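You operate a simulated robot arm through the tools that you are given. There is no shell and no other tool. Be economical: measure what you need, move in short steps, check, and stop when the job is done.

You are at the controls of a simulated two-armed robot. One attempt, no reset.

JOB
Shut both bench dryers' vents; bin the green one, tote the orange one.
Fine: hold each dryer as you turn its knob; stand the green one upright in the bin. Set down upright: green bench dryer, orange bench dryer.

It is judged by the outcome, as a careful person would: the job done as asked, and still so three seconds after it is handed in. It fails if anything else is knocked over, pushed out of place, dropped, spilled or broken.

ROBOT AND FRAMES
Two 7-joint arms with two-finger grippers on one trunk, on a base that drives. Base frame: it is fixed to the floor where the robot stands at the start and does not move with it; the origin is under the middle of the robot, x ahead of it, y to its left, z up; the surface under the hand at the start is at about z = 0.8. Units: m, degrees, N and s.
The left shoulder is at the start at [0.053, 0.216, 1.22], the right one opposite. With the tool pointing down near the work surface each hand reaches from about 0.1 to 0.78 m from the robot's upright axis, wherever it stands, measured 20 degrees to its own side. Places, roughly: black bin [0.5, 0.5, 0.8]; tote [0.5, -0.5, 0.8]; vent knob of the green bench dryer [0.5, 0.2, 0.9]; vent knob of the orange bench dryer [0.5, 0, 0.9]. Payload 3.18 kg a hand.
The tool frame of a hand sits at the grasp point between the pads (the TCP): z along the fingers, y along the line on which they close. The tips reach 0.03 m beyond it. Largest opening 0.144 m; the body of the gripper starts 0.103 m behind the TCP.
Orientation is that of the tool frame in the base frame, as a unit quaternion [x, y, z, w]. With the fingers straight down and closing along the base's y, the tool's x points along the base's -x, its y along +y and its z along -z.

CONTROLS
- The arms move only by the tool move_arm. It takes "left_series", "right_series" or both (then of equal length, played together; a hand with none holds still); each is a list of rows, each a list of 7 numbers: the finger opening in m, from 0 to 0.144, then the shift along the base's x, y, z in m, then the turn, a rotation vector about the base's x, y, z in degrees. In form: [[jaw, tx, ty, tz, wx, wy, wz], ...]. A call has 1 to 12 rows; each row is the pose to reach, as a shift and turn from the pose commanded when the call began. Rows are played at 5 a second. More than 0.05 m and 8.6 degrees between two rows, or a gripper value outside its range, and nothing of the call is played. Where a pose cannot be reached the arm comes as near as it can. A force on the tool above 40 N (or 10 N above the force at the start of the call, whichever is more), or a blocked arm, ends the call early, and 0.2 s more pass. Each finger halts on what it meets, pressing with about 29 N; the grip force reading is that of the motor and also rises with nothing between the fingers. The clock runs only during rows and for 0.2 s after the last one: add rows that repeat a pose to give the fingers time. It gives the time, the measured TCP pose, the force on the tool (base axes), the opening and the grip force at its end, in the units of the frame above (readings bear some noise), with the torque about the TCP (base axes, N m) and any sound that the robot's microphone picked up.
- Cameras (640 x 400 px; columns grow to the right, rows downward): "scene" is now at [0.1331, -0.0212, 1.3885]; the picture's right is [-0.24, -0.97, 0.00], its down [-0.69, 0.17, -0.71] and it looks along [0.69, -0.17, -0.71] (base axes); focal length 214 px, centre (320, 200). "left" rides on the left gripper at [0.076, -0.016, -0.143] in its tool frame; the picture's right is [0.21, 0.98, 0.00], its down [-0.84, 0.18, -0.51] and it looks along [-0.50, 0.11, 0.86] (tool axes); focal length 218 px, centre (320, 200). "right" rides on the right gripper at [0.076, 0.016, -0.143] in its tool frame; the picture's right is [-0.21, 0.98, 0.00], its down [-0.84, -0.18, -0.51] and it looks along [-0.50, -0.11, 0.86] (tool axes); focal length 218 px, centre (320, 200). There is no depth. A picture from a camera that has moved, and an enlarged one, comes with that camera's place and axes in the base frame and with its lens. The place of the scene camera against the robot may be out by one fixed shift of up to 0.018 m in any direction.
- capture(camera): a new picture of that camera. No time passes.
- raise_lower(by): slides the trunk up (or, below 0, down) by that many m; the arms and the scene camera ride with it, the base frame stays. It gives what a move gives, with no picture.
- base_move(legs): drives the robot by 1 to 6 legs, each [ahead, left, turn to the left] in m, m and degrees, along the robot's own axes; the way and the turn of a leg run together, so that a leg with both is an arc; at most 1.5 m and 180 degrees a leg. The arms and the cameras ride along, it lands a little off, and it stops where it bumps. It gives what a move gives.
- turn_head(pan, tilt): turns the head with the scene camera to pan (to the left, within 80 degrees either way) and tilt (down, from -29 to 69), counted from straight ahead of the robot. It gives what a move gives.
- inspect(camera, box): a new picture of the part [left, top, right, bottom] of that camera's present view, enlarged. No time passes.
- job_done(): hands the job in; it is judged then, once.

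Go step by step. Nothing tells you exact positions but the pictures and the camera data: compare them with the known pose of the tool, close in by small moves and look again before you grip or let go. The budget is 120 turns and 108 pictures, counting those below and the enlarged ones. Unless the task says otherwise, let go and move clear before handing in, and close with one line.

The tools are called as name(argument=value, ...) on one line, values as JSON. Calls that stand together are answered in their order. move_arm: Moves the arms, as the interface text tells. Its arguments: {"type":"object","properties":{"left_series":{"type":"array","items":{"type":"array","items":{"type":"number"}}},"right_series":{"type":"array","items":{"type":"array","items":{"type":"number"}}}},"required":[]} The other tools are called the same way: raise_lower (by) slides the trunk up or down; base_move (legs) drives the base; turn_head (pan, tilt) turns the head that bears the scene camera; capture (camera) takes a picture; inspect (camera, box) takes an enlarged picture of a part of a camera's view; job_done () hands the job in.

At the start:

```text
time_s: 0.0
left_tcp_pos: [0.37, 0.1979, 1.191]
left_orientation: [0.0, 1.0, -0.001, 0.0]
left_force: [-0.4, -0.9, 0.2]
left_torque: [0.01, -0.02, 0.03]
left_gripper_width: 0.144
left_grip_force: 0.0
right_tcp_pos: [0.4062, -0.1034, 1.1838]
right_orientation: [0.0, 1.0, -0.001, 0.0]
right_force: [-0.3, -0.1, 0.1]
right_torque: [-0.02, -0.04, 0.03]
right_gripper_width: 0.1442
right_grip_force: 0.1
trunk travel left (down, up): [-0.3, 0.069]
robot x, y, heading: [0.0014, -0.0013, 0.4]
head pan, tilt: [-13.6, 45.1]
```

scene: 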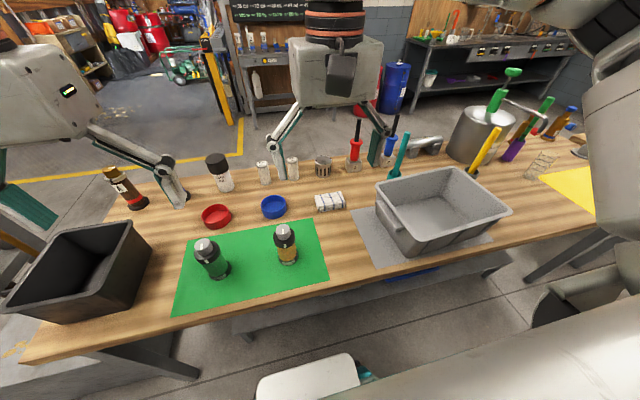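
right: 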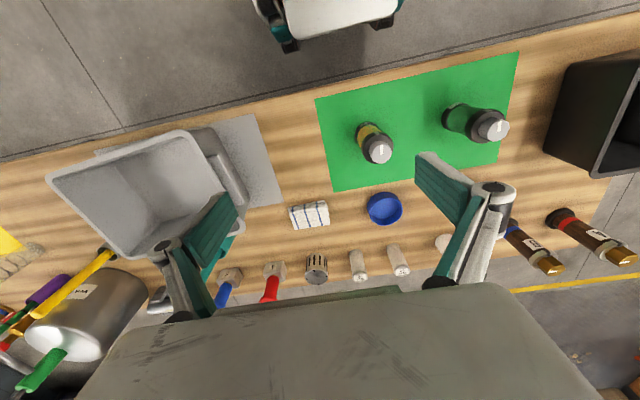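
left: 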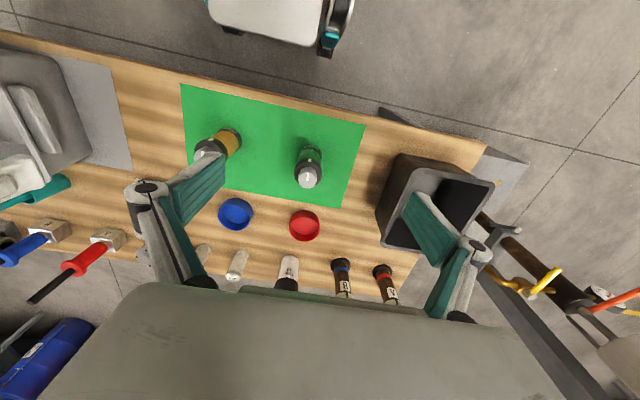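

I see two bottle-like bench dryers on a green mat, black bin to the left and grey tote to the right. I take closer looks at the dryers and their knobs first.

inspect(camera="scene", box=[170, 200, 330, 300])

inspect(camera="left", box=[180, 80, 380, 205])

inspect(camera="right", box=[320, 70, 520, 195])

```text
4.00 times, centred on (250, 250) of scene
camera zoom: at [0.1331, -0.0212, 1.3885], right [-0.24, -0.97, 0.0], down [-0.69, 0.17, -0.71], along [0.69, -0.17, -0.71], focal length 858 px, centre (600, 0)
```

zoom: 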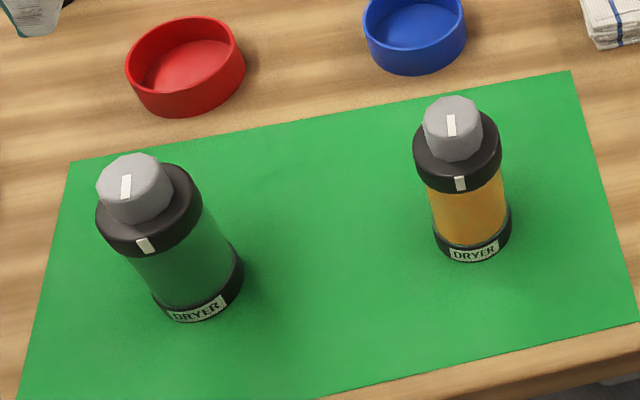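

```text
3.20 times, centred on (280, 142) of left
camera zoom: at [0.2933, 0.1802, 1.3341], right [-0.21, 0.98, 0.0], down [0.84, 0.18, 0.51], along [0.5, 0.11, -0.86], focal length 698 px, centre (448, 384)
```

zoom: 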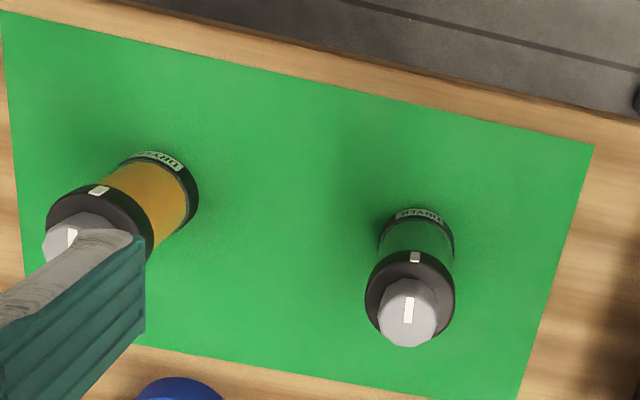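

```text
3.20 times, centred on (420, 132) of right
camera zoom: at [0.3292, -0.0877, 1.3254], right [0.21, 0.98, 0.0], down [0.84, -0.18, 0.51], along [0.5, -0.11, -0.86], focal length 698 px, centre (0, 416)
```

zoom: 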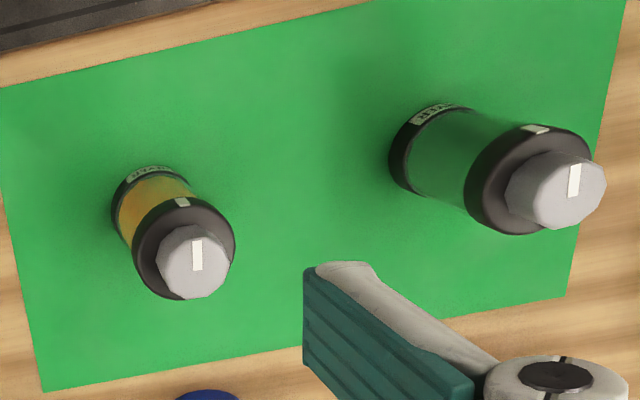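

The knobs sit on top with white index marks lined up with a mark on the collar. I check the chalkboard and a finer view for how "shut" reads.

inspect(camera="scene", box=[225, 0, 315, 56])

inspect(camera="scene", box=[185, 230, 249, 270])

inspect(camera="right", box=[350, 115, 414, 155])

turn_head(pan=0, tilt=20)

capture(camera="scene")

```text
7.11 times, centred on (270, 28) of scene
camera zoom: at [0.1331, -0.0212, 1.3885], right [-0.24, -0.97, 0.0], down [-0.69, 0.17, -0.71], along [0.69, -0.17, -0.71], focal length 1525 px, centre (676, 1423)
```

zoom: 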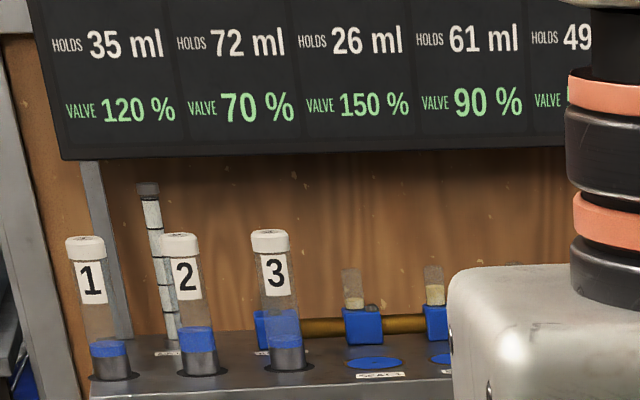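

```text
10.00 times, centred on (217, 250) of scene
camera zoom: at [0.1331, -0.0212, 1.3885], right [-0.24, -0.97, 0.0], down [-0.69, 0.17, -0.71], along [0.69, -0.17, -0.71], focal length 2145 px, centre (1350, -300)
```

zoom: 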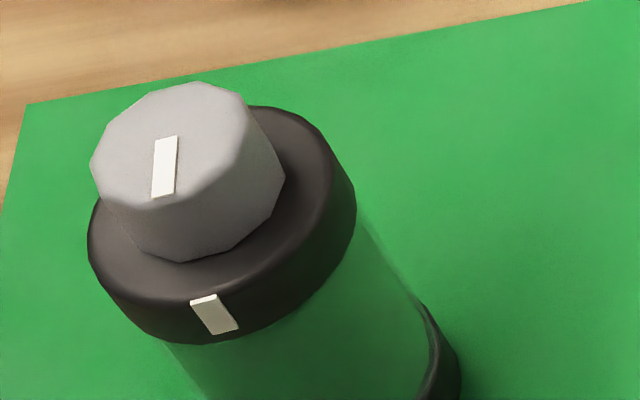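

```text
10.00 times, centred on (382, 135) of right
camera zoom: at [0.3292, -0.0877, 1.3254], right [0.21, 0.98, 0.0], down [0.84, -0.18, 0.51], along [0.5, -0.11, -0.86], focal length 2183 px, centre (-300, 850)
```

zoom: 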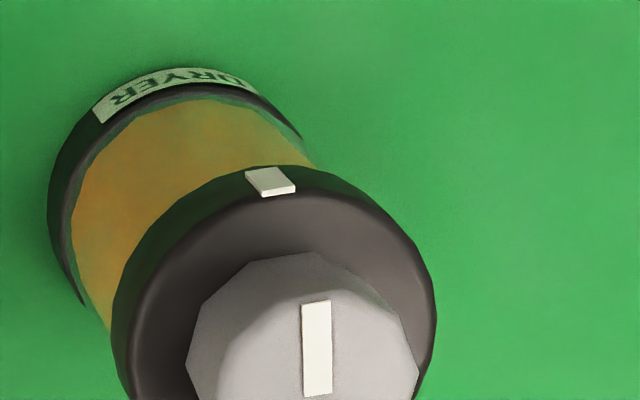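

```text
time_s: 0.9
left_tcp_pos: [0.3697, 0.196, 1.1913]
left_orientation: [-0.001, 1.0, 0.0, 0.0]
left_force: [-0.3, -0.3, 0.6]
left_torque: [0.02, 0.01, 0.0]
left_gripper_width: 0.1444
left_grip_force: 0.1
right_tcp_pos: [0.4052, -0.1042, 1.183]
right_orientation: [-0.001, 1.0, 0.0, 0.0]
right_force: [0.3, -0.5, 0.4]
right_torque: [0.01, -0.03, -0.01]
right_gripper_width: 0.1443
right_grip_force: 0.1
trunk travel left (down, up): [-0.3, 0.069]
robot x, y, heading: [0.0002, -0.0008, -0.2]
head pan, tilt: [0.0, 20.0]
```

```text
98 pictures are left
camera scene: at [0.1473, -0.002, 1.4273], right [0.0, -1.0, 0.0], down [-0.34, 0.0, -0.94], along [0.94, 0.0, -0.34], focal length 214 px, centre (320, 200)
```

scene: 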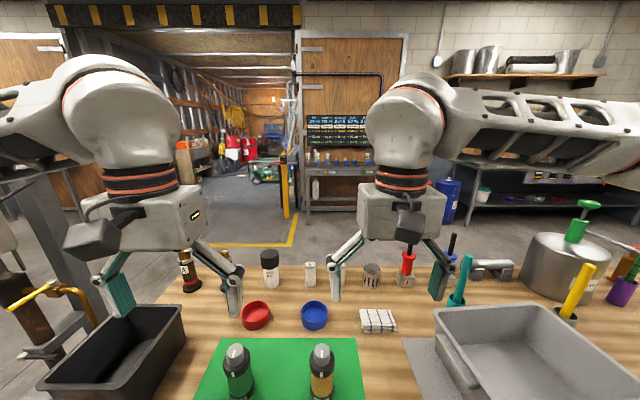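

inspect(camera="scene", box=[300, 110, 375, 157])

inspect(camera="scene", box=[190, 335, 350, 400])

```text
8.51 times, centred on (338, 134) of scene
camera zoom: at [0.1473, -0.002, 1.4273], right [0.0, -1.0, 0.0], down [-0.34, 0.0, -0.94], along [0.94, 0.0, -0.34], focal length 1825 px, centre (171, 766)
```

zoom: 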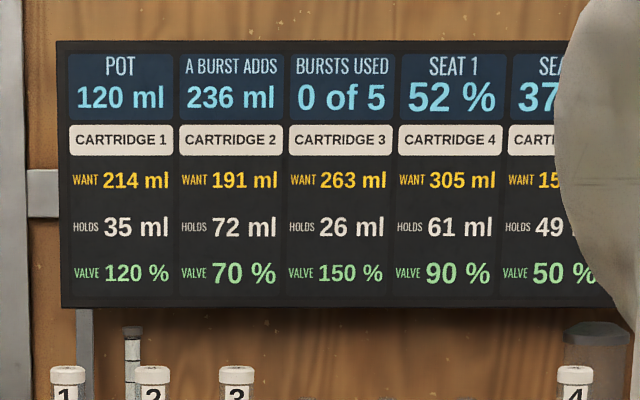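

```text
4.00 times, centred on (270, 368) of scene
camera zoom: at [0.1473, -0.002, 1.4273], right [0.0, -1.0, 0.0], down [-0.34, 0.0, -0.94], along [0.94, 0.0, -0.34], focal length 858 px, centre (520, -470)
```

zoom: 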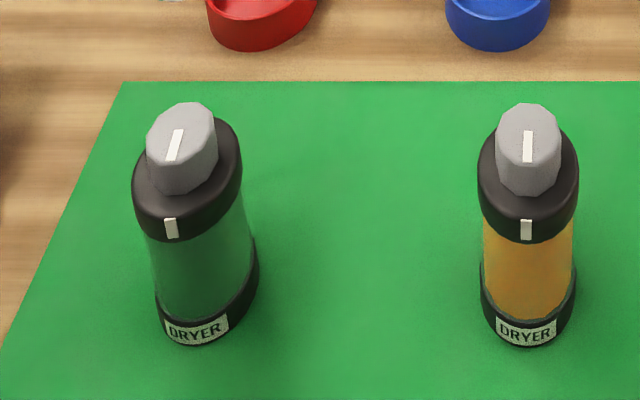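

The board concerns something else. Orange's knob top is near (0.485, -0.005, 0.925) and green's near (0.49, 0.197, 0.925). I'll hold orange with the right hand from the robot's side at a shallow tilt and turn the knob with the left hand from above; first I orient the right hand.

move_arm(right_series=[[0.144, -0.006, 0, -0.023, 2.1, -6.65, 4.03], [0.144, -0.011, 0.001, -0.046, 4.19, -13.3, 8.05], [0.13, -0.017, 0.001, -0.069, 6.29, -19.95, 12.08], [0.12, -0.022, 0.002, -0.092, 8.38, -26.6, 16.1], [0.11, -0.028, 0.002, -0.115, 10.48, -33.25, 20.13], [0.1, -0.034, 0.003, -0.137, 12.57, -39.9, 24.15], [0.1, -0.04, 0.004, -0.16, 14.67, -46.55, 28.18], [0.1, -0.045, 0.004, -0.183, 16.76, -53.2, 32.2], [0.1, -0.045, 0.004, -0.183, 16.76, -53.2, 32.2]])

turn_head(pan=0, tilt=50)

capture(camera="scene")

capture(camera="right")

```text
time_s: 2.9
left_tcp_pos: [0.3687, 0.1976, 1.1903]
left_orientation: [-0.001, 1.0, -0.001, 0.0]
left_force: [0.1, 0.2, 0.0]
left_torque: [-0.1, -0.03, 0.06]
left_gripper_width: 0.1439
left_grip_force: 0.1
right_tcp_pos: [0.4787, -0.1174, 1.022]
right_orientation: [-0.251, 0.856, 0.173, 0.418]
right_force: [-3.4, 0.2, -9.5]
right_torque: [0.55, -0.9, -0.25]
right_gripper_width: 0.0999
right_grip_force: 0.2
right hand out of reach, approached as far as the arm can: row 5, 6, 7, 8, 9
trunk travel left (down, up): [-0.3, 0.069]
robot x, y, heading: [0.0012, 0.002, 0.0]
head pan, tilt: [0.0, 20.0]
```

```text
time_s: 3.8
left_tcp_pos: [0.3695, 0.1969, 1.1906]
left_orientation: [-0.001, 1.0, -0.001, 0.0]
left_force: [0.2, 0.2, -0.2]
left_torque: [-0.01, 0.01, 0.01]
left_gripper_width: 0.1439
left_grip_force: 0.1
right_tcp_pos: [0.4831, -0.117, 1.0288]
right_orientation: [-0.251, 0.853, 0.172, 0.424]
right_force: [0.5, -0.1, 0.0]
right_torque: [0.0, -0.01, -0.03]
right_gripper_width: 0.0998
right_grip_force: 0.1
trunk travel left (down, up): [-0.3, 0.069]
robot x, y, heading: [-0.0018, 0.0006, -0.1]
head pan, tilt: [0.0, 50.0]
```

```text
95 pictures are left
camera scene: at [0.1313, -0.0017, 1.3818], right [0.0, -1.0, 0.0], down [-0.77, 0.0, -0.64], along [0.64, 0.0, -0.77], focal length 214 px, centre (320, 200)
```

scene: 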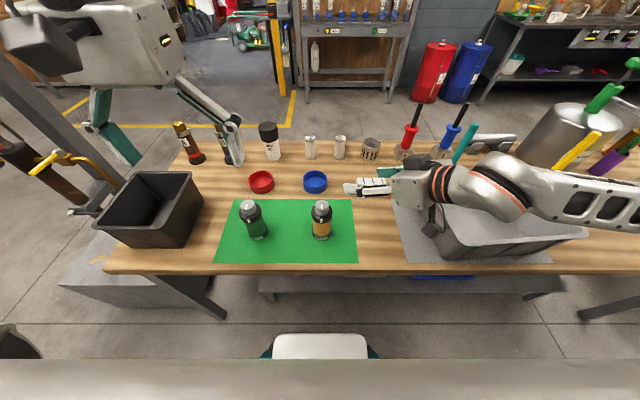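

```text
94 pictures are left
camera right: at [0.3434, -0.1981, 1.0503], right [-0.45, 0.86, 0.25], down [0.21, -0.17, 0.96], along [0.86, 0.49, -0.11], focal length 218 px, centre (320, 200)
```

right: 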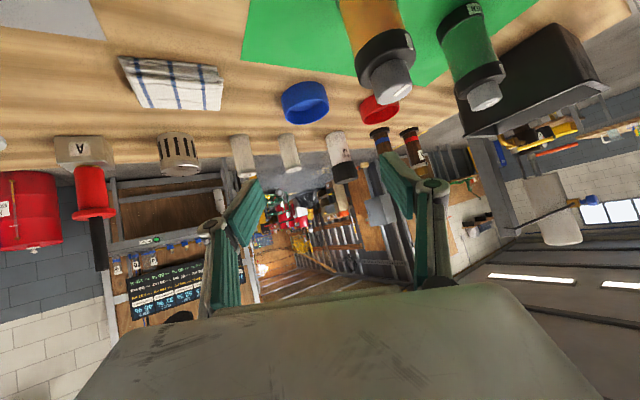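

The right arm was cramped at this tilt, so the robot needs to stand further back. I drive back 0.15 m and then re-pose the right hand.

base_move(legs=[[-0.15, 0, 0]])

move_arm(right_series=[[0.1, 0, 0, 0, 0, 0, 0], [0.1, 0, 0, 0, 0, 0, 0]])

```text
time_s: 5.2
left_tcp_pos: [0.2197, 0.1971, 1.1915]
left_orientation: [-0.001, 1.0, -0.002, 0.0]
left_force: [-0.5, 0.1, -0.9]
left_torque: [-0.02, -0.08, 0.01]
left_gripper_width: 0.1443
left_grip_force: 0.1
right_tcp_pos: [0.327, -0.1179, 1.0146]
right_orientation: [-0.247, 0.86, 0.176, 0.41]
right_force: [-0.8, -0.1, 1.4]
right_torque: [-0.02, 0.01, -0.02]
right_gripper_width: 0.1
right_grip_force: 0.0
trunk travel left (down, up): [-0.3, 0.069]
robot x, y, heading: [-0.1471, 0.0034, -0.2]
head pan, tilt: [0.0, 50.0]
```

```text
time_s: 5.8
left_tcp_pos: [0.2205, 0.1974, 1.1896]
left_orientation: [-0.001, 1.0, -0.001, -0.001]
left_force: [0.4, 0.0, -0.4]
left_torque: [0.0, 0.03, -0.03]
left_gripper_width: 0.144
left_grip_force: 0.1
right_tcp_pos: [0.3269, -0.1178, 1.0138]
right_orientation: [-0.248, 0.86, 0.176, 0.41]
right_force: [0.0, 0.3, -0.4]
right_torque: [0.03, 0.01, 0.0]
right_gripper_width: 0.0999
right_grip_force: 0.1
trunk travel left (down, up): [-0.3, 0.069]
robot x, y, heading: [-0.1492, -0.0008, -0.0]
head pan, tilt: [0.0, 50.0]
```

The hand has followed back. Now I correct the orientation slightly and bring the right hand to a stand-off in front of the orange dryer.

move_arm(right_series=[[0.1, 0.016, 0.012, -0.021, -0.9, -1.3, 0], [0.1, 0.032, 0.024, -0.043, -1.7, -2.5, 0], [0.1, 0.048, 0.036, -0.065, -2.6, -3.8, 0], [0.1, 0.064, 0.047, -0.086, -3.4, -5.0, 0], [0.1, 0.064, 0.047, -0.086, -3.4, -5.0, 0]])

capture(camera="right")

capture(camera="scene")

```text
time_s: 7.0
left_tcp_pos: [0.2218, 0.1981, 1.1908]
left_orientation: [-0.001, 1.0, -0.001, 0.001]
left_force: [-0.1, 0.4, 0.9]
left_torque: [-0.03, 0.05, -0.02]
left_gripper_width: 0.1441
left_grip_force: 0.0
right_tcp_pos: [0.3638, -0.1414, 0.9621]
right_orientation: [-0.268, 0.846, 0.17, 0.428]
right_force: [-0.1, 0.6, 1.0]
right_torque: [-0.01, -0.02, -0.05]
right_gripper_width: 0.1
right_grip_force: 0.0
right hand out of reach, approached as far as the arm can: row 1, 2, 3, 4, 5
trunk travel left (down, up): [-0.3, 0.069]
robot x, y, heading: [-0.1477, -0.0003, 0.2]
head pan, tilt: [0.0, 50.0]
```

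```text
93 pictures are left
camera right: at [0.2258, -0.2255, 0.9833], right [-0.48, 0.85, 0.23], down [0.2, -0.15, 0.97], along [0.85, 0.51, -0.1], focal length 218 px, centre (320, 200)
```

right: 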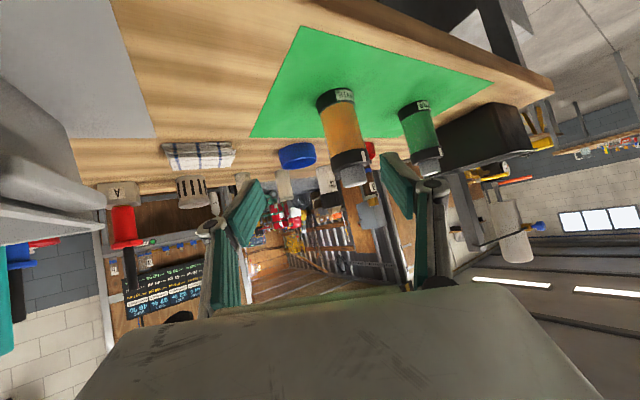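

```text
92 pictures are left
camera scene: at [-0.0175, -0.0011, 1.3818], right [0.0, -1.0, 0.0], down [-0.77, 0.0, -0.64], along [0.64, 0.0, -0.77], focal length 214 px, centre (320, 200)
```

scene: 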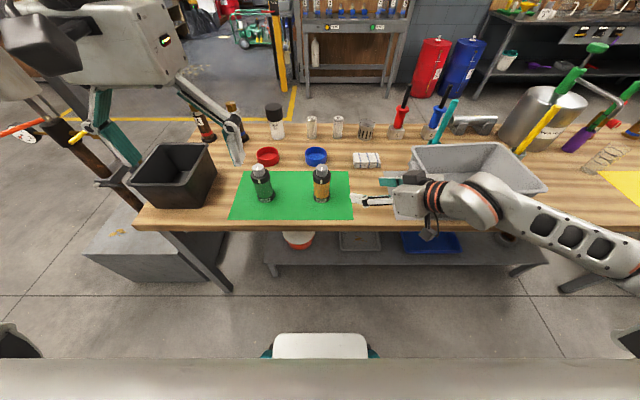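

The arm's natural approach is from the right side, so I swing the right hand to point mostly toward +y, with the same shallow tilt.

move_arm(right_series=[[0.1, 0.01, -0.01, 0.01, -0.23, -0.43, 6.2], [0.1, 0.023, -0.02, 0.01, -0.46, -0.86, 12.3], [0.1, 0.035, -0.03, 0.01, -0.7, -1.3, 18.5], [0.1, 0.046, -0.03, 0.0, -0.9, -1.7, 24.6], [0.1, 0.058, -0.03, 0.0, -1.15, -2.1, 30.8], [0.1, 0.07, -0.03, 0.0, -1.4, -2.6, 37.0], [0.1, 0.08, -0.02, 0.0, -1.6, -3.0, 43.1], [0.1, 0.08, -0.02, 0.0, -1.6, -3.0, 43.1]])

capture(camera="right")

capture(camera="scene")

```text
time_s: 8.8
left_tcp_pos: [0.2201, 0.1967, 1.1894]
left_orientation: [0.0, 1.0, -0.001, 0.001]
left_force: [-0.5, 0.2, 0.0]
left_torque: [-0.03, 0.05, 0.0]
left_gripper_width: 0.1439
left_grip_force: 0.1
right_tcp_pos: [0.4422, -0.162, 0.9642]
right_orientation: [-0.569, 0.68, 0.298, 0.353]
right_force: [-0.6, 0.5, 0.8]
right_torque: [0.0, -0.02, 0.02]
right_gripper_width: 0.0997
right_grip_force: 0.0
right hand out of reach, approached as far as the arm can: row 3, 4, 5
trunk travel left (down, up): [-0.3, 0.069]
robot x, y, heading: [-0.149, 0.0035, -0.1]
head pan, tilt: [0.0, 50.0]
```

```text
91 pictures are left
camera right: at [0.3986, -0.318, 0.9828], right [-0.94, 0.29, 0.17], down [0.19, 0.04, 0.98], along [0.28, 0.96, -0.09], focal length 218 px, centre (320, 200)
```

right: 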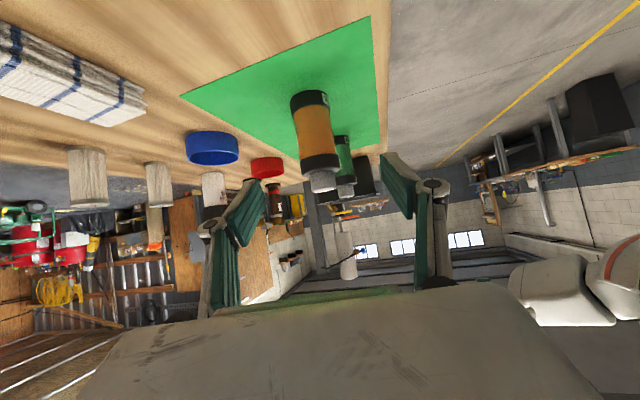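

```text
90 pictures are left
camera scene: at [-0.018, -0.002, 1.3818], right [0.0, -1.0, 0.0], down [-0.77, 0.0, -0.64], along [0.64, 0.0, -0.77], focal length 214 px, centre (320, 200)
```

scene: 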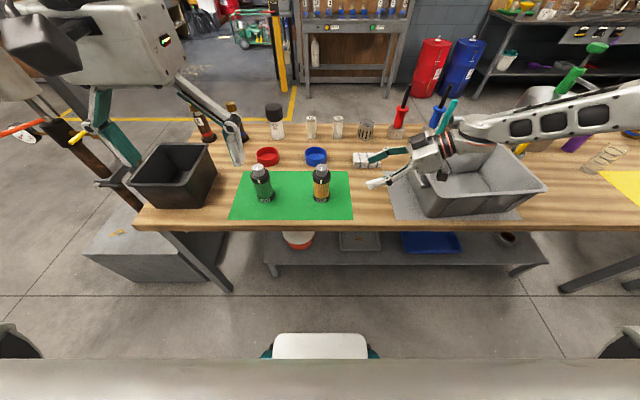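

The right hand is posed well. The orange axis reads about (0.480, -0.005); I close in along the approach line to 0.06 m short and look.

move_arm(right_series=[[0.1, 0.007, 0.027, -0.02, 0, 0, 0], [0.1, 0.015, 0.054, -0.04, 0, 0, 0], [0.1, 0.022, 0.081, -0.06, 0, 0, 0], [0.1, 0.03, 0.108, -0.081, 0, 0, 0], [0.1, 0.03, 0.108, -0.081, 0, 0, 0]])

capture(camera="right")

inspect(camera="scene", box=[280, 130, 440, 230])

```text
time_s: 10.0
left_tcp_pos: [0.2198, 0.196, 1.1909]
left_orientation: [-0.001, 1.0, -0.001, 0.001]
left_force: [-1.4, -0.8, 0.2]
left_torque: [0.0, 0.01, 0.03]
left_gripper_width: 0.144
left_grip_force: 0.1
right_tcp_pos: [0.4732, -0.0526, 0.8813]
right_orientation: [-0.569, 0.68, 0.298, 0.354]
right_force: [0.6, -0.8, 0.5]
right_torque: [0.03, 0.0, -0.01]
right_gripper_width: 0.1001
right_grip_force: 0.0
trunk travel left (down, up): [-0.3, 0.069]
robot x, y, heading: [-0.1479, 0.0006, 0.1]
head pan, tilt: [0.0, 50.0]
```

```text
89 pictures are left
camera right: at [0.4283, -0.2092, 0.9001], right [-0.94, 0.29, 0.17], down [0.19, 0.03, 0.98], along [0.28, 0.96, -0.09], focal length 218 px, centre (320, 200)
```

right: 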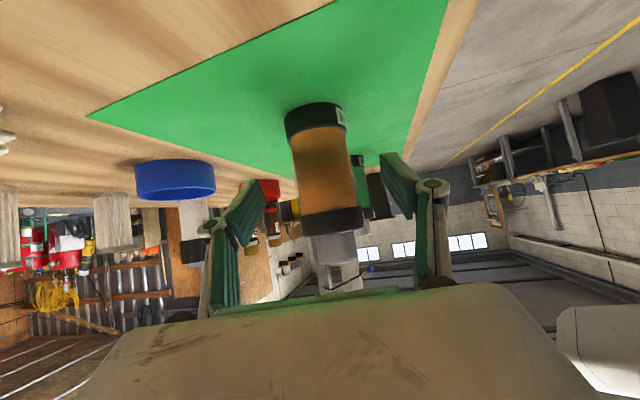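

```text
4.00 times, centred on (360, 180) of scene
camera zoom: at [-0.0181, -0.0025, 1.3819], right [0.0, -1.0, 0.0], down [-0.77, 0.0, -0.64], along [0.64, 0.0, -0.77], focal length 858 px, centre (160, 280)
```

zoom: 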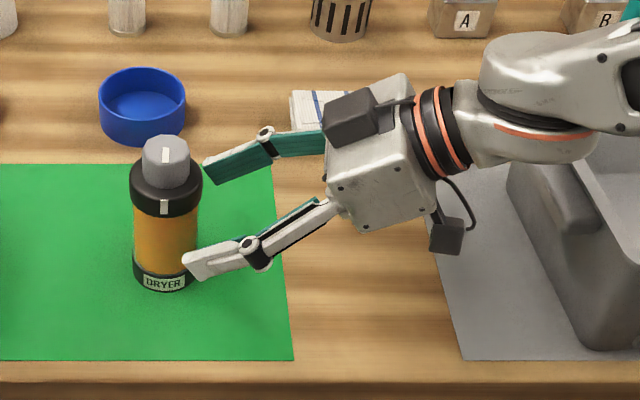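

The dryer is centred between the fingers. I advance to the grasp height and close on the body.

move_arm(right_series=[[0.1, 0.003, 0.016, -0.011, 0, 0, 0], [0.1, 0.005, 0.032, -0.022, 0, 0, 0], [0.1, 0.007, 0.047, -0.033, 0, 0, 0], [0.1, 0.007, 0.047, -0.033, 0, 0, 0]])

capture(camera="right")

inspect(camera="scene", box=[280, 130, 440, 230])

```text
time_s: 11.0
left_tcp_pos: [0.2204, 0.197, 1.1901]
left_orientation: [-0.001, 1.0, -0.001, 0.0]
left_force: [-0.1, -0.1, -0.3]
left_torque: [0.04, -0.04, 0.04]
left_gripper_width: 0.1439
left_grip_force: 0.1
right_tcp_pos: [0.4814, -0.0071, 0.8474]
right_orientation: [-0.569, 0.681, 0.296, 0.354]
right_force: [-0.3, -1.1, 0.4]
right_torque: [-0.03, -0.01, -0.01]
right_gripper_width: 0.0999
right_grip_force: 0.1
trunk travel left (down, up): [-0.3, 0.069]
robot x, y, heading: [-0.1524, 0.0047, 0.1]
head pan, tilt: [0.0, 50.0]
```

```text
87 pictures are left
camera right: at [0.4365, -0.1617, 0.8665], right [-0.94, 0.29, 0.17], down [0.19, 0.03, 0.98], along [0.28, 0.96, -0.09], focal length 218 px, centre (320, 200)
```

right: 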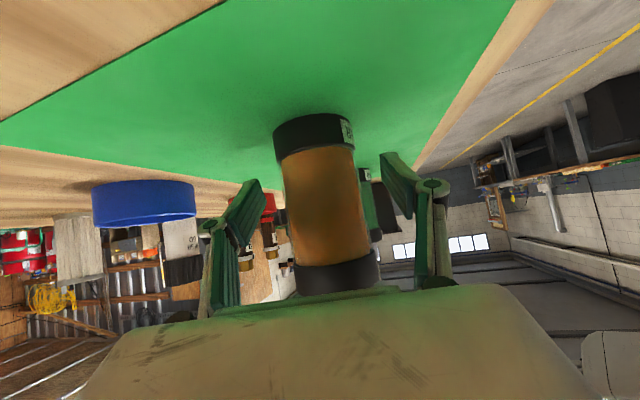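

```text
4.00 times, centred on (360, 180) of scene
camera zoom: at [-0.0179, -0.0023, 1.3818], right [0.0, -1.0, 0.0], down [-0.77, 0.0, -0.64], along [0.64, 0.0, -0.77], focal length 858 px, centre (160, 280)
```

zoom: 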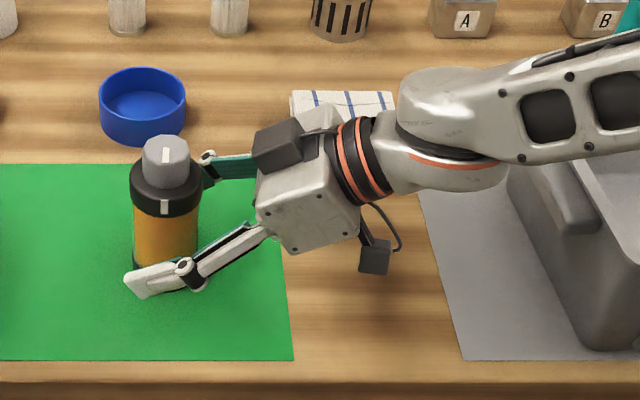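

Clearances are even on both sides. I close on the body.

move_arm(right_series=[[0.07, 0, 0, 0, 0, 0, 0], [0.055, 0, 0, 0, 0, 0, 0], [0.045, 0, 0, 0, 0, 0, 0], [0.03, 0, 0, 0, 0, 0, 0], [0.03, 0, 0, 0, 0, 0, 0]])

inspect(camera="scene", box=[280, 130, 440, 230])

capture(camera="right")

```text
time_s: 12.2
left_tcp_pos: [0.2201, 0.1977, 1.191]
left_orientation: [-0.001, 1.0, -0.001, 0.0]
left_force: [0.5, -0.3, 0.2]
left_torque: [0.0, 0.0, 0.06]
left_gripper_width: 0.144
left_grip_force: 0.0
right_tcp_pos: [0.4806, -0.007, 0.8478]
right_orientation: [-0.569, 0.68, 0.297, 0.354]
right_force: [-0.9, -0.4, 0.1]
right_torque: [-0.01, -0.07, 0.03]
right_gripper_width: 0.0574
right_grip_force: 29.0
trunk travel left (down, up): [-0.3, 0.069]
robot x, y, heading: [-0.1485, 0.0026, -0.1]
head pan, tilt: [0.0, 50.0]
```

```text
4.00 times, centred on (360, 180) of scene
camera zoom: at [-0.0178, -0.0019, 1.3818], right [0.0, -1.0, 0.0], down [-0.77, 0.0, -0.64], along [0.64, 0.0, -0.77], focal length 858 px, centre (160, 280)
```

zoom: 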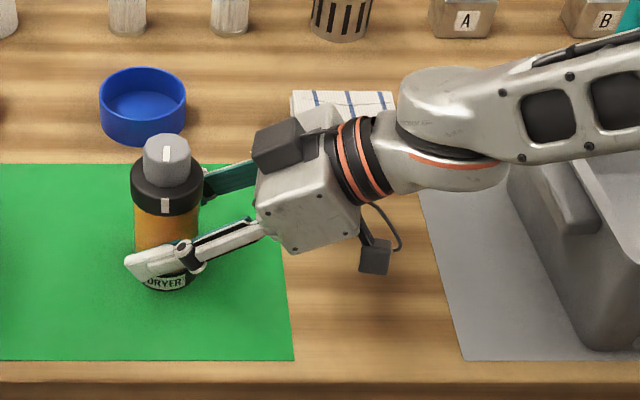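

```text
84 pictures are left
camera right: at [0.4366, -0.1615, 0.8666], right [-0.94, 0.29, 0.17], down [0.19, 0.03, 0.98], along [0.28, 0.96, -0.09], focal length 218 px, centre (320, 200)
```

right: 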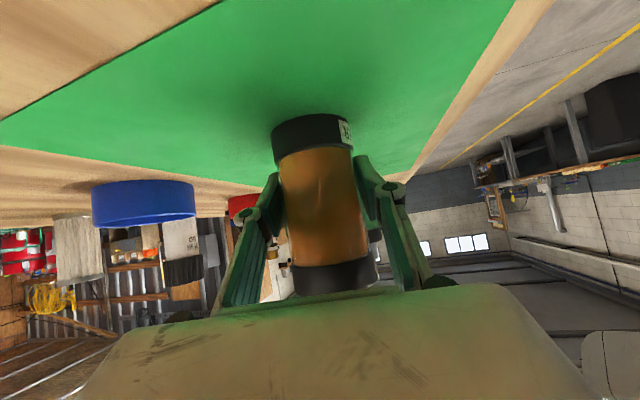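

Orange is held firmly (width 0.057). Now I bring the left hand above the orange knob at a safe height.

move_arm(left_series=[[0.13, 0.033, -0.025, -0.01, 0, 0, 0], [0.12, 0.066, -0.051, -0.02, 0, 0, 0], [0.11, 0.098, -0.076, -0.03, 0, 0, 0], [0.1, 0.131, -0.101, -0.04, 0, 0, 0], [0.09, 0.164, -0.127, -0.05, 0, 0, 0], [0.08, 0.196, -0.152, -0.06, 0, 0, 0], [0.08, 0.229, -0.178, -0.07, 0, 0, 0], [0.08, 0.262, -0.203, -0.08, 0, 0, 0], [0.08, 0.262, -0.203, -0.08, 0, 0, 0]])

capture(camera="left")

capture(camera="scene")

```text
time_s: 14.2
left_tcp_pos: [0.485, -0.0074, 1.11]
left_orientation: [-0.001, 1.0, -0.001, 0.0]
left_force: [-0.1, 1.4, -0.9]
left_torque: [-0.02, 0.01, 0.02]
left_gripper_width: 0.0801
left_grip_force: 0.0
right_tcp_pos: [0.4807, -0.0049, 0.8479]
right_orientation: [-0.569, 0.681, 0.296, 0.354]
right_force: [-0.2, 0.5, 1.1]
right_torque: [0.07, -0.07, 0.01]
right_gripper_width: 0.0574
right_grip_force: 29.5
trunk travel left (down, up): [-0.3, 0.069]
robot x, y, heading: [-0.1485, -0.0003, -0.0]
head pan, tilt: [0.0, 50.0]
```

```text
83 pictures are left
camera left: at [0.4079, -0.0245, 1.2531], right [-0.21, 0.98, 0.0], down [0.84, 0.18, 0.51], along [0.5, 0.11, -0.86], focal length 218 px, centre (320, 200)
```

left: 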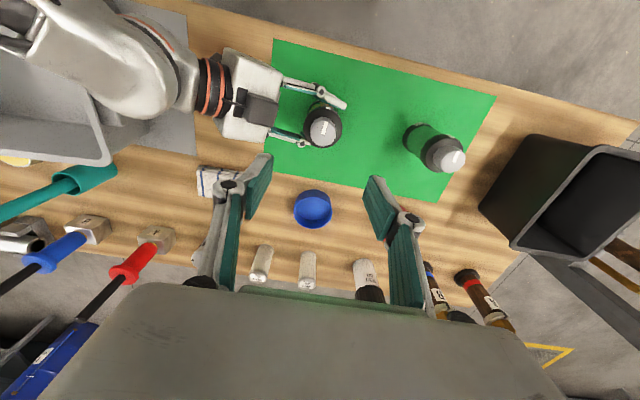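

```text
82 pictures are left
camera scene: at [-0.018, -0.0011, 1.3818], right [0.0, -1.0, 0.0], down [-0.77, 0.0, -0.64], along [0.64, 0.0, -0.77], focal length 214 px, centre (320, 200)
```

scene: 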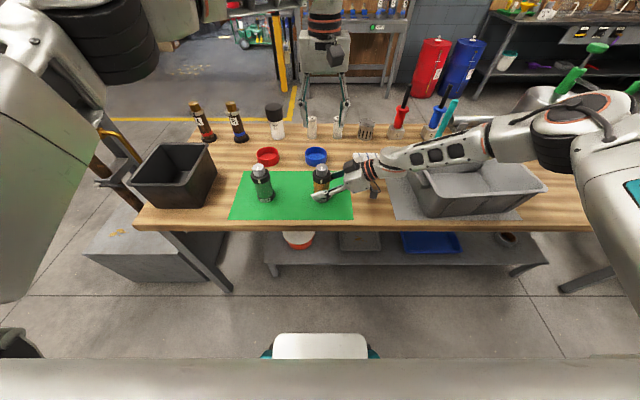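

The knob reads about (0.478, -0.004). I align and descend to just above it, then look.

move_arm(left_series=[[0.08, -0.003, 0.001, -0.035, 0, 0, 0], [0.08, -0.006, 0.002, -0.07, 0, 0, 0], [0.08, -0.006, 0.002, -0.105, 0, 0, 0], [0.08, -0.006, 0.002, -0.135, 0, 0, 0], [0.08, -0.006, 0.002, -0.135, 0, 0, 0]])

capture(camera="left")

inspect(camera="scene", box=[260, 110, 420, 210])

```text
time_s: 15.4
left_tcp_pos: [0.4767, -0.0061, 0.9751]
left_orientation: [-0.001, 1.0, -0.002, -0.001]
left_force: [-0.6, -0.3, 1.0]
left_torque: [0.0, -0.01, 0.01]
left_gripper_width: 0.08
left_grip_force: 0.0
right_tcp_pos: [0.4811, -0.0058, 0.8485]
right_orientation: [-0.569, 0.68, 0.297, 0.354]
right_force: [-0.2, -0.2, -0.3]
right_torque: [0.03, -0.06, 0.0]
right_gripper_width: 0.0574
right_grip_force: 29.5
trunk travel left (down, up): [-0.3, 0.069]
robot x, y, heading: [-0.1486, 0.0004, -0.2]
head pan, tilt: [0.0, 50.0]
```

```text
81 pictures are left
camera left: at [0.4002, -0.0229, 1.1191], right [-0.21, 0.98, 0.0], down [0.84, 0.18, 0.51], along [0.5, 0.11, -0.86], focal length 218 px, centre (320, 200)
```

left: 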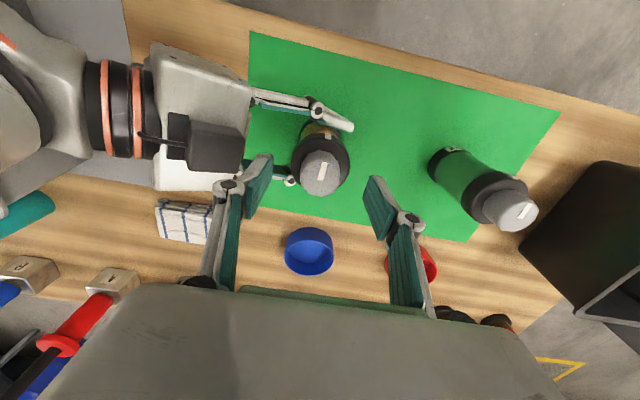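

```text
4.00 times, centred on (340, 160) of scene
camera zoom: at [-0.0177, -0.0019, 1.3818], right [0.0, -1.0, 0.0], down [-0.77, 0.0, -0.64], along [0.64, 0.0, -0.77], focal length 858 px, centre (240, 360)
```

zoom: 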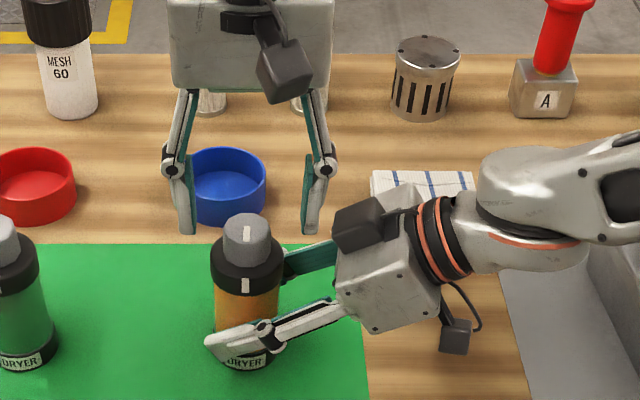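

The knob is centred between the fingers, its top near z 0.93. I descend in small steps to about TCP 0.945 and look from the scene camera before closing.

move_arm(left_series=[[0.08, 0.001, 0.001, -0.01, 0, 0, 0], [0.08, 0.001, 0.001, -0.02, 0, 0, 0], [0.08, 0.001, 0.001, -0.03, 0, 0, 0], [0.08, 0.001, 0.001, -0.03, 0, 0, 0]])

capture(camera="left")

inspect(camera="scene", box=[280, 130, 360, 180])

```text
time_s: 16.4
left_tcp_pos: [0.4771, -0.0033, 0.9459]
left_orientation: [-0.001, 1.0, -0.001, 0.0]
left_force: [-0.7, 0.1, 0.1]
left_torque: [-0.01, 0.03, 0.0]
left_gripper_width: 0.0802
left_grip_force: 0.0
right_tcp_pos: [0.4814, -0.0054, 0.8472]
right_orientation: [-0.57, 0.68, 0.297, 0.354]
right_force: [-0.5, -1.7, 0.7]
right_torque: [-0.04, -0.06, -0.01]
right_gripper_width: 0.0574
right_grip_force: 29.0
trunk travel left (down, up): [-0.3, 0.069]
robot x, y, heading: [-0.1514, -0.0004, -0.2]
head pan, tilt: [0.0, 50.0]
```

```text
79 pictures are left
camera left: at [0.4008, -0.0205, 1.0892], right [-0.21, 0.98, 0.0], down [0.84, 0.18, 0.51], along [0.5, 0.11, -0.86], focal length 218 px, centre (320, 200)
```

left: 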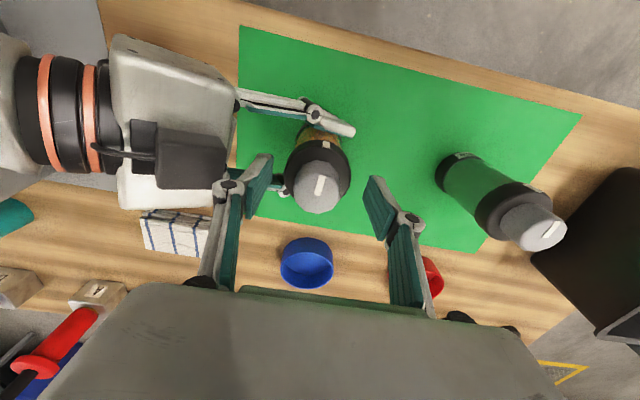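

```text
8.00 times, centred on (320, 155) of scene
camera zoom: at [-0.0178, -0.002, 1.3818], right [0.0, -1.0, 0.0], down [-0.77, 0.0, -0.64], along [0.64, 0.0, -0.77], focal length 1716 px, centre (320, 560)
```

zoom: 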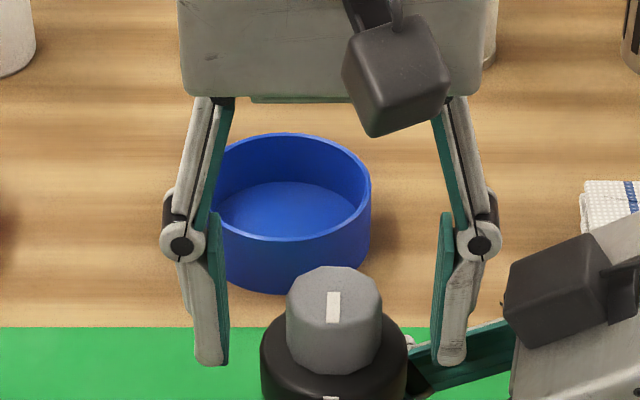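

The fingertips are about at the knob's lower edge, clear of the collar. I raise 3 mm and close on the knob.

move_arm(left_series=[[0.06, 0, 0, 0.003, 0, 0, 0], [0.045, 0, 0, 0.003, 0, 0, 0], [0.03, 0, 0, 0.003, 0, 0, 0], [0.02, 0, 0, 0.003, 0, 0, 0], [0.02, 0, 0, 0.003, 0, 0, 0]])

inspect(camera="scene", box=[280, 130, 360, 180])

```text
time_s: 17.6
left_tcp_pos: [0.4773, -0.0044, 0.9491]
left_orientation: [-0.001, 1.0, -0.002, 0.0]
left_force: [-0.2, -6.2, 0.5]
left_torque: [-0.27, 0.06, -0.01]
left_gripper_width: 0.0367
left_grip_force: 28.7
right_tcp_pos: [0.4813, -0.0055, 0.8479]
right_orientation: [-0.569, 0.679, 0.298, 0.355]
right_force: [-0.2, 7.2, -0.1]
right_torque: [-0.37, 0.06, -0.02]
right_gripper_width: 0.0577
right_grip_force: 28.6
trunk travel left (down, up): [-0.3, 0.069]
robot x, y, heading: [-0.1447, 0.0006, -0.2]
head pan, tilt: [0.0, 50.0]
```

```text
8.00 times, centred on (320, 155) of scene
camera zoom: at [-0.0176, -0.002, 1.3818], right [0.0, -1.0, 0.0], down [-0.77, 0.0, -0.64], along [0.64, 0.0, -0.77], focal length 1716 px, centre (320, 560)
```

zoom: 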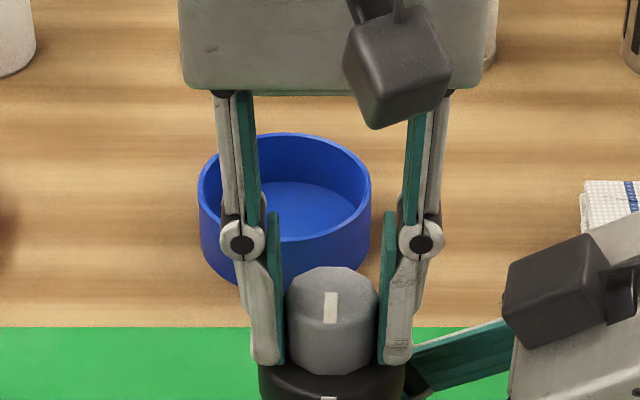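

The knob is gripped (0.037 m). I ease 2 mm in -y to relieve side force and try a small clockwise turn of 16°.

move_arm(left_series=[[0.02, 0, -0.002, 0.003, 0, 0, 0], [0.02, 0, -0.002, 0.003, 0, 0, -4], [0.02, 0, -0.002, 0.003, 0, 0, -8], [0.02, 0, -0.002, 0.003, 0, 0, -12], [0.02, 0, -0.002, 0.003, 0, 0, -16], [0.02, 0, -0.002, 0.003, 0, 0, -16]])

inspect(camera="scene", box=[280, 130, 360, 180])

```text
time_s: 19.0
left_tcp_pos: [0.4787, -0.005, 0.9499]
left_orientation: [0.139, 0.99, -0.001, -0.001]
left_force: [5.5, 3.8, -24.0]
left_torque: [0.08, -0.09, 0.04]
left_gripper_width: 0.0365
left_grip_force: 29.0
right_tcp_pos: [0.4827, -0.0055, 0.8486]
right_orientation: [-0.569, 0.68, 0.296, 0.355]
right_force: [-5.7, -3.1, 23.7]
right_torque: [0.3, -0.34, 0.04]
right_gripper_width: 0.0576
right_grip_force: 29.4
trunk travel left (down, up): [-0.3, 0.069]
robot x, y, heading: [-0.1477, -0.0006, 0.2]
head pan, tilt: [0.0, 50.0]
```

```text
8.00 times, centred on (320, 155) of scene
camera zoom: at [-0.0175, -0.002, 1.3817], right [0.0, -1.0, 0.0], down [-0.77, 0.0, -0.64], along [0.64, 0.0, -0.77], focal length 1716 px, centre (320, 560)
```

zoom: 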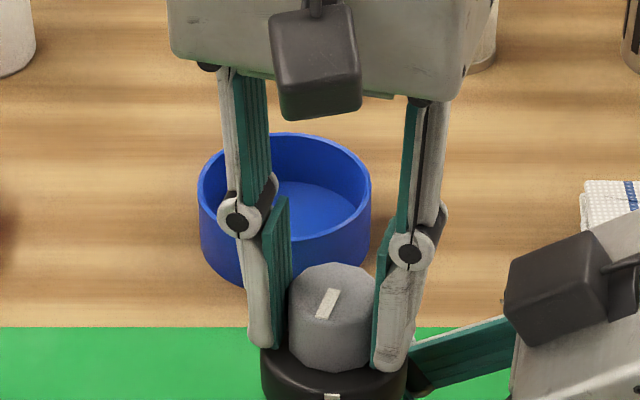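

The knob turns freely with the fingers clockwise; the upward pull came from my repeating the 3 mm lift, so I undo that and keep turning.

move_arm(left_series=[[0.02, 0, 0, -0.003, 0, 0, 0], [0.02, 0, 0, -0.003, 0, 0, -6], [0.02, 0, 0, -0.003, 0, 0, -12], [0.02, 0, 0, -0.003, 0, 0, -18], [0.02, 0, 0, -0.003, 0, 0, -24], [0.02, 0, 0, -0.003, 0, 0, -30], [0.02, 0, 0, -0.003, 0, 0, -30]])

inspect(camera="scene", box=[280, 130, 360, 180])

```text
time_s: 20.6
left_tcp_pos: [0.4775, -0.0045, 0.9498]
left_orientation: [0.165, 0.986, -0.001, 0.0]
left_force: [-5.3, 3.0, 2.6]
left_torque: [0.19, 0.41, 0.04]
left_gripper_width: 0.0364
left_grip_force: 28.6
left hand out of reach, approached as far as the arm can: row 2, 3, 4, 5, 6, 7
right_tcp_pos: [0.4814, -0.0067, 0.8472]
right_orientation: [-0.569, 0.681, 0.297, 0.354]
right_force: [7.7, -2.7, 1.5]
right_torque: [0.0, 0.08, 0.04]
right_gripper_width: 0.0573
right_grip_force: 29.4
trunk travel left (down, up): [-0.3, 0.069]
robot x, y, heading: [-0.1428, -0.0034, 0.0]
head pan, tilt: [0.0, 50.0]
```

```text
8.00 times, centred on (320, 155) of scene
camera zoom: at [-0.0178, -0.002, 1.3818], right [0.0, -1.0, 0.0], down [-0.77, 0.0, -0.64], along [0.64, 0.0, -0.77], focal length 1716 px, centre (320, 560)
```

zoom: 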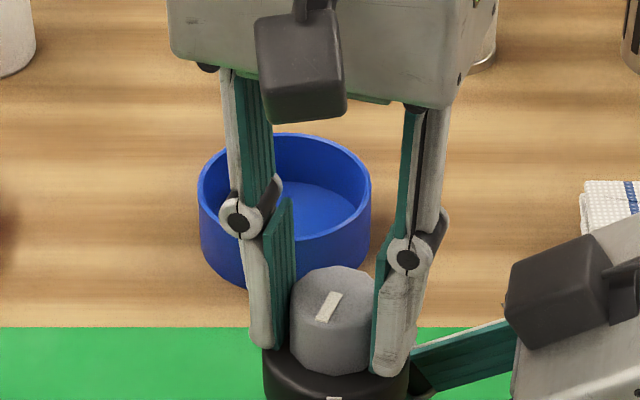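

The left wrist is near its limit in this direction, so I'll release, lift, wind the hand back counter-clockwise, and re-grip for a longer clockwise turn.

move_arm(left_series=[[0.04, 0, 0, 0, 0, 0, 0], [0.07, 0, 0, 0, 0, 0, 0], [0.08, 0, 0, 0.01, 0, 0, 4], [0.08, 0, 0, 0.03, 0, 0, 12], [0.08, 0, 0, 0.05, 0, 0, 20], [0.08, 0, 0, 0.05, 0, 0, 28], [0.08, 0, 0, 0.05, 0, 0, 36], [0.08, 0, 0, 0.05, 0, 0, 44], [0.08, 0, 0, 0.05, 0, 0, 52], [0.08, 0, 0, 0.05, 0, 0, 60], [0.08, 0, 0, 0.05, 0, 0, 68], [0.08, 0, 0, 0.05, 0, 0, 76]])

capture(camera="left")

inspect(camera="scene", box=[260, 110, 420, 210])

```text
time_s: 23.2
left_tcp_pos: [0.4783, -0.0046, 0.9981]
left_orientation: [-0.479, 0.878, -0.001, 0.0]
left_force: [-0.3, -0.5, 0.4]
left_torque: [0.0, 0.02, 0.02]
left_gripper_width: 0.0802
left_grip_force: 0.1
right_tcp_pos: [0.4819, -0.0052, 0.8485]
right_orientation: [-0.569, 0.68, 0.297, 0.353]
right_force: [0.6, 0.1, 0.0]
right_torque: [-0.03, 0.02, -0.01]
right_gripper_width: 0.0577
right_grip_force: 29.5
trunk travel left (down, up): [-0.3, 0.069]
robot x, y, heading: [-0.1507, -0.0003, -0.2]
head pan, tilt: [0.0, 50.0]
```

```text
74 pictures are left
camera left: at [0.4498, -0.0785, 1.1419], right [-0.94, 0.35, 0.0], down [0.3, 0.81, 0.51], along [0.18, 0.47, -0.86], focal length 218 px, centre (320, 200)
```

left: 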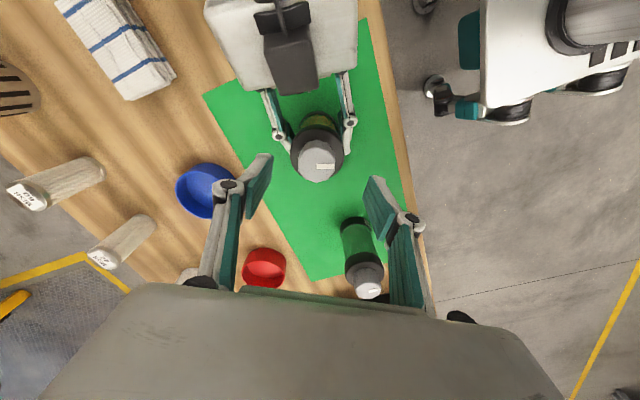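

```text
4.00 times, centred on (340, 160) of scene
camera zoom: at [-0.0175, -0.002, 1.3817], right [0.0, -1.0, 0.0], down [-0.77, 0.0, -0.64], along [0.64, 0.0, -0.77], focal length 858 px, centre (240, 360)
```

zoom: 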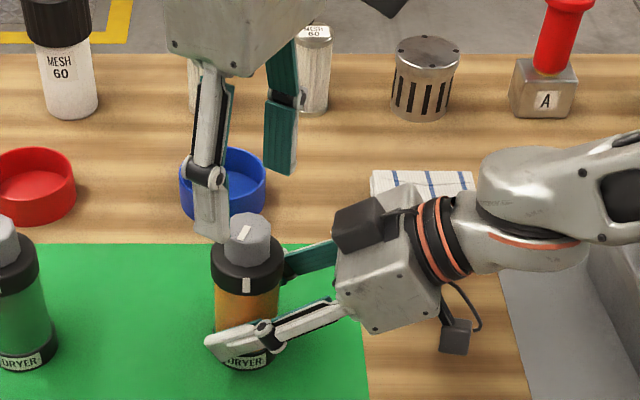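

The knob kept its turned position. I wind a bit further and descend around the knob again.

move_arm(left_series=[[0.08, 0, 0, 0, 0, 0, 8], [0.08, 0, 0, 0, 0, 0, 16], [0.08, 0, 0, -0.01, 0, 0, 24], [0.08, 0, 0, -0.02, 0, 0, 29], [0.08, 0, 0, -0.03, 0, 0, 29], [0.08, 0, 0, -0.04, 0, 0, 29], [0.08, 0, 0, -0.05, 0, 0, 29], [0.08, 0, 0, -0.05, 0, 0, 29]])

capture(camera="left")

inspect(camera="scene", box=[260, 110, 420, 210])

```text
time_s: 25.0
left_tcp_pos: [0.4794, -0.0049, 0.9482]
left_orientation: [-0.683, 0.73, 0.0, 0.001]
left_force: [0.2, -0.3, 0.2]
left_torque: [-0.01, 0.03, 0.0]
left_gripper_width: 0.0799
left_grip_force: 0.0
right_tcp_pos: [0.4804, -0.0062, 0.8483]
right_orientation: [-0.569, 0.68, 0.296, 0.354]
right_force: [-1.0, -0.1, 0.3]
right_torque: [0.0, -0.02, -0.03]
right_gripper_width: 0.0573
right_grip_force: 28.6
trunk travel left (down, up): [-0.3, 0.069]
robot x, y, heading: [-0.1463, 0.0019, 0.1]
head pan, tilt: [0.0, 50.0]
```

```text
72 pictures are left
camera left: at [0.4896, -0.0824, 1.0918], right [-0.99, -0.14, 0.0], down [-0.12, 0.85, 0.51], along [-0.07, 0.5, -0.86], focal length 218 px, centre (320, 200)
```

left: 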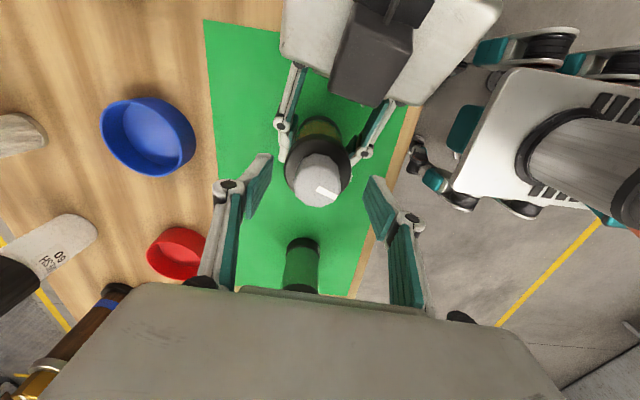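

```text
4.00 times, centred on (340, 160) of scene
camera zoom: at [-0.0176, -0.002, 1.3818], right [0.0, -1.0, 0.0], down [-0.77, 0.0, -0.64], along [0.64, 0.0, -0.77], focal length 858 px, centre (240, 360)
```

zoom: 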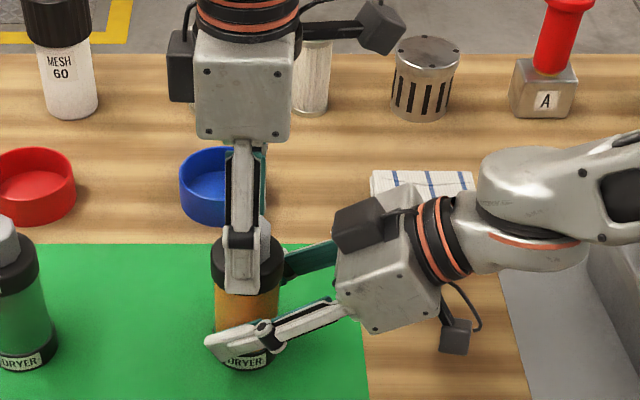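

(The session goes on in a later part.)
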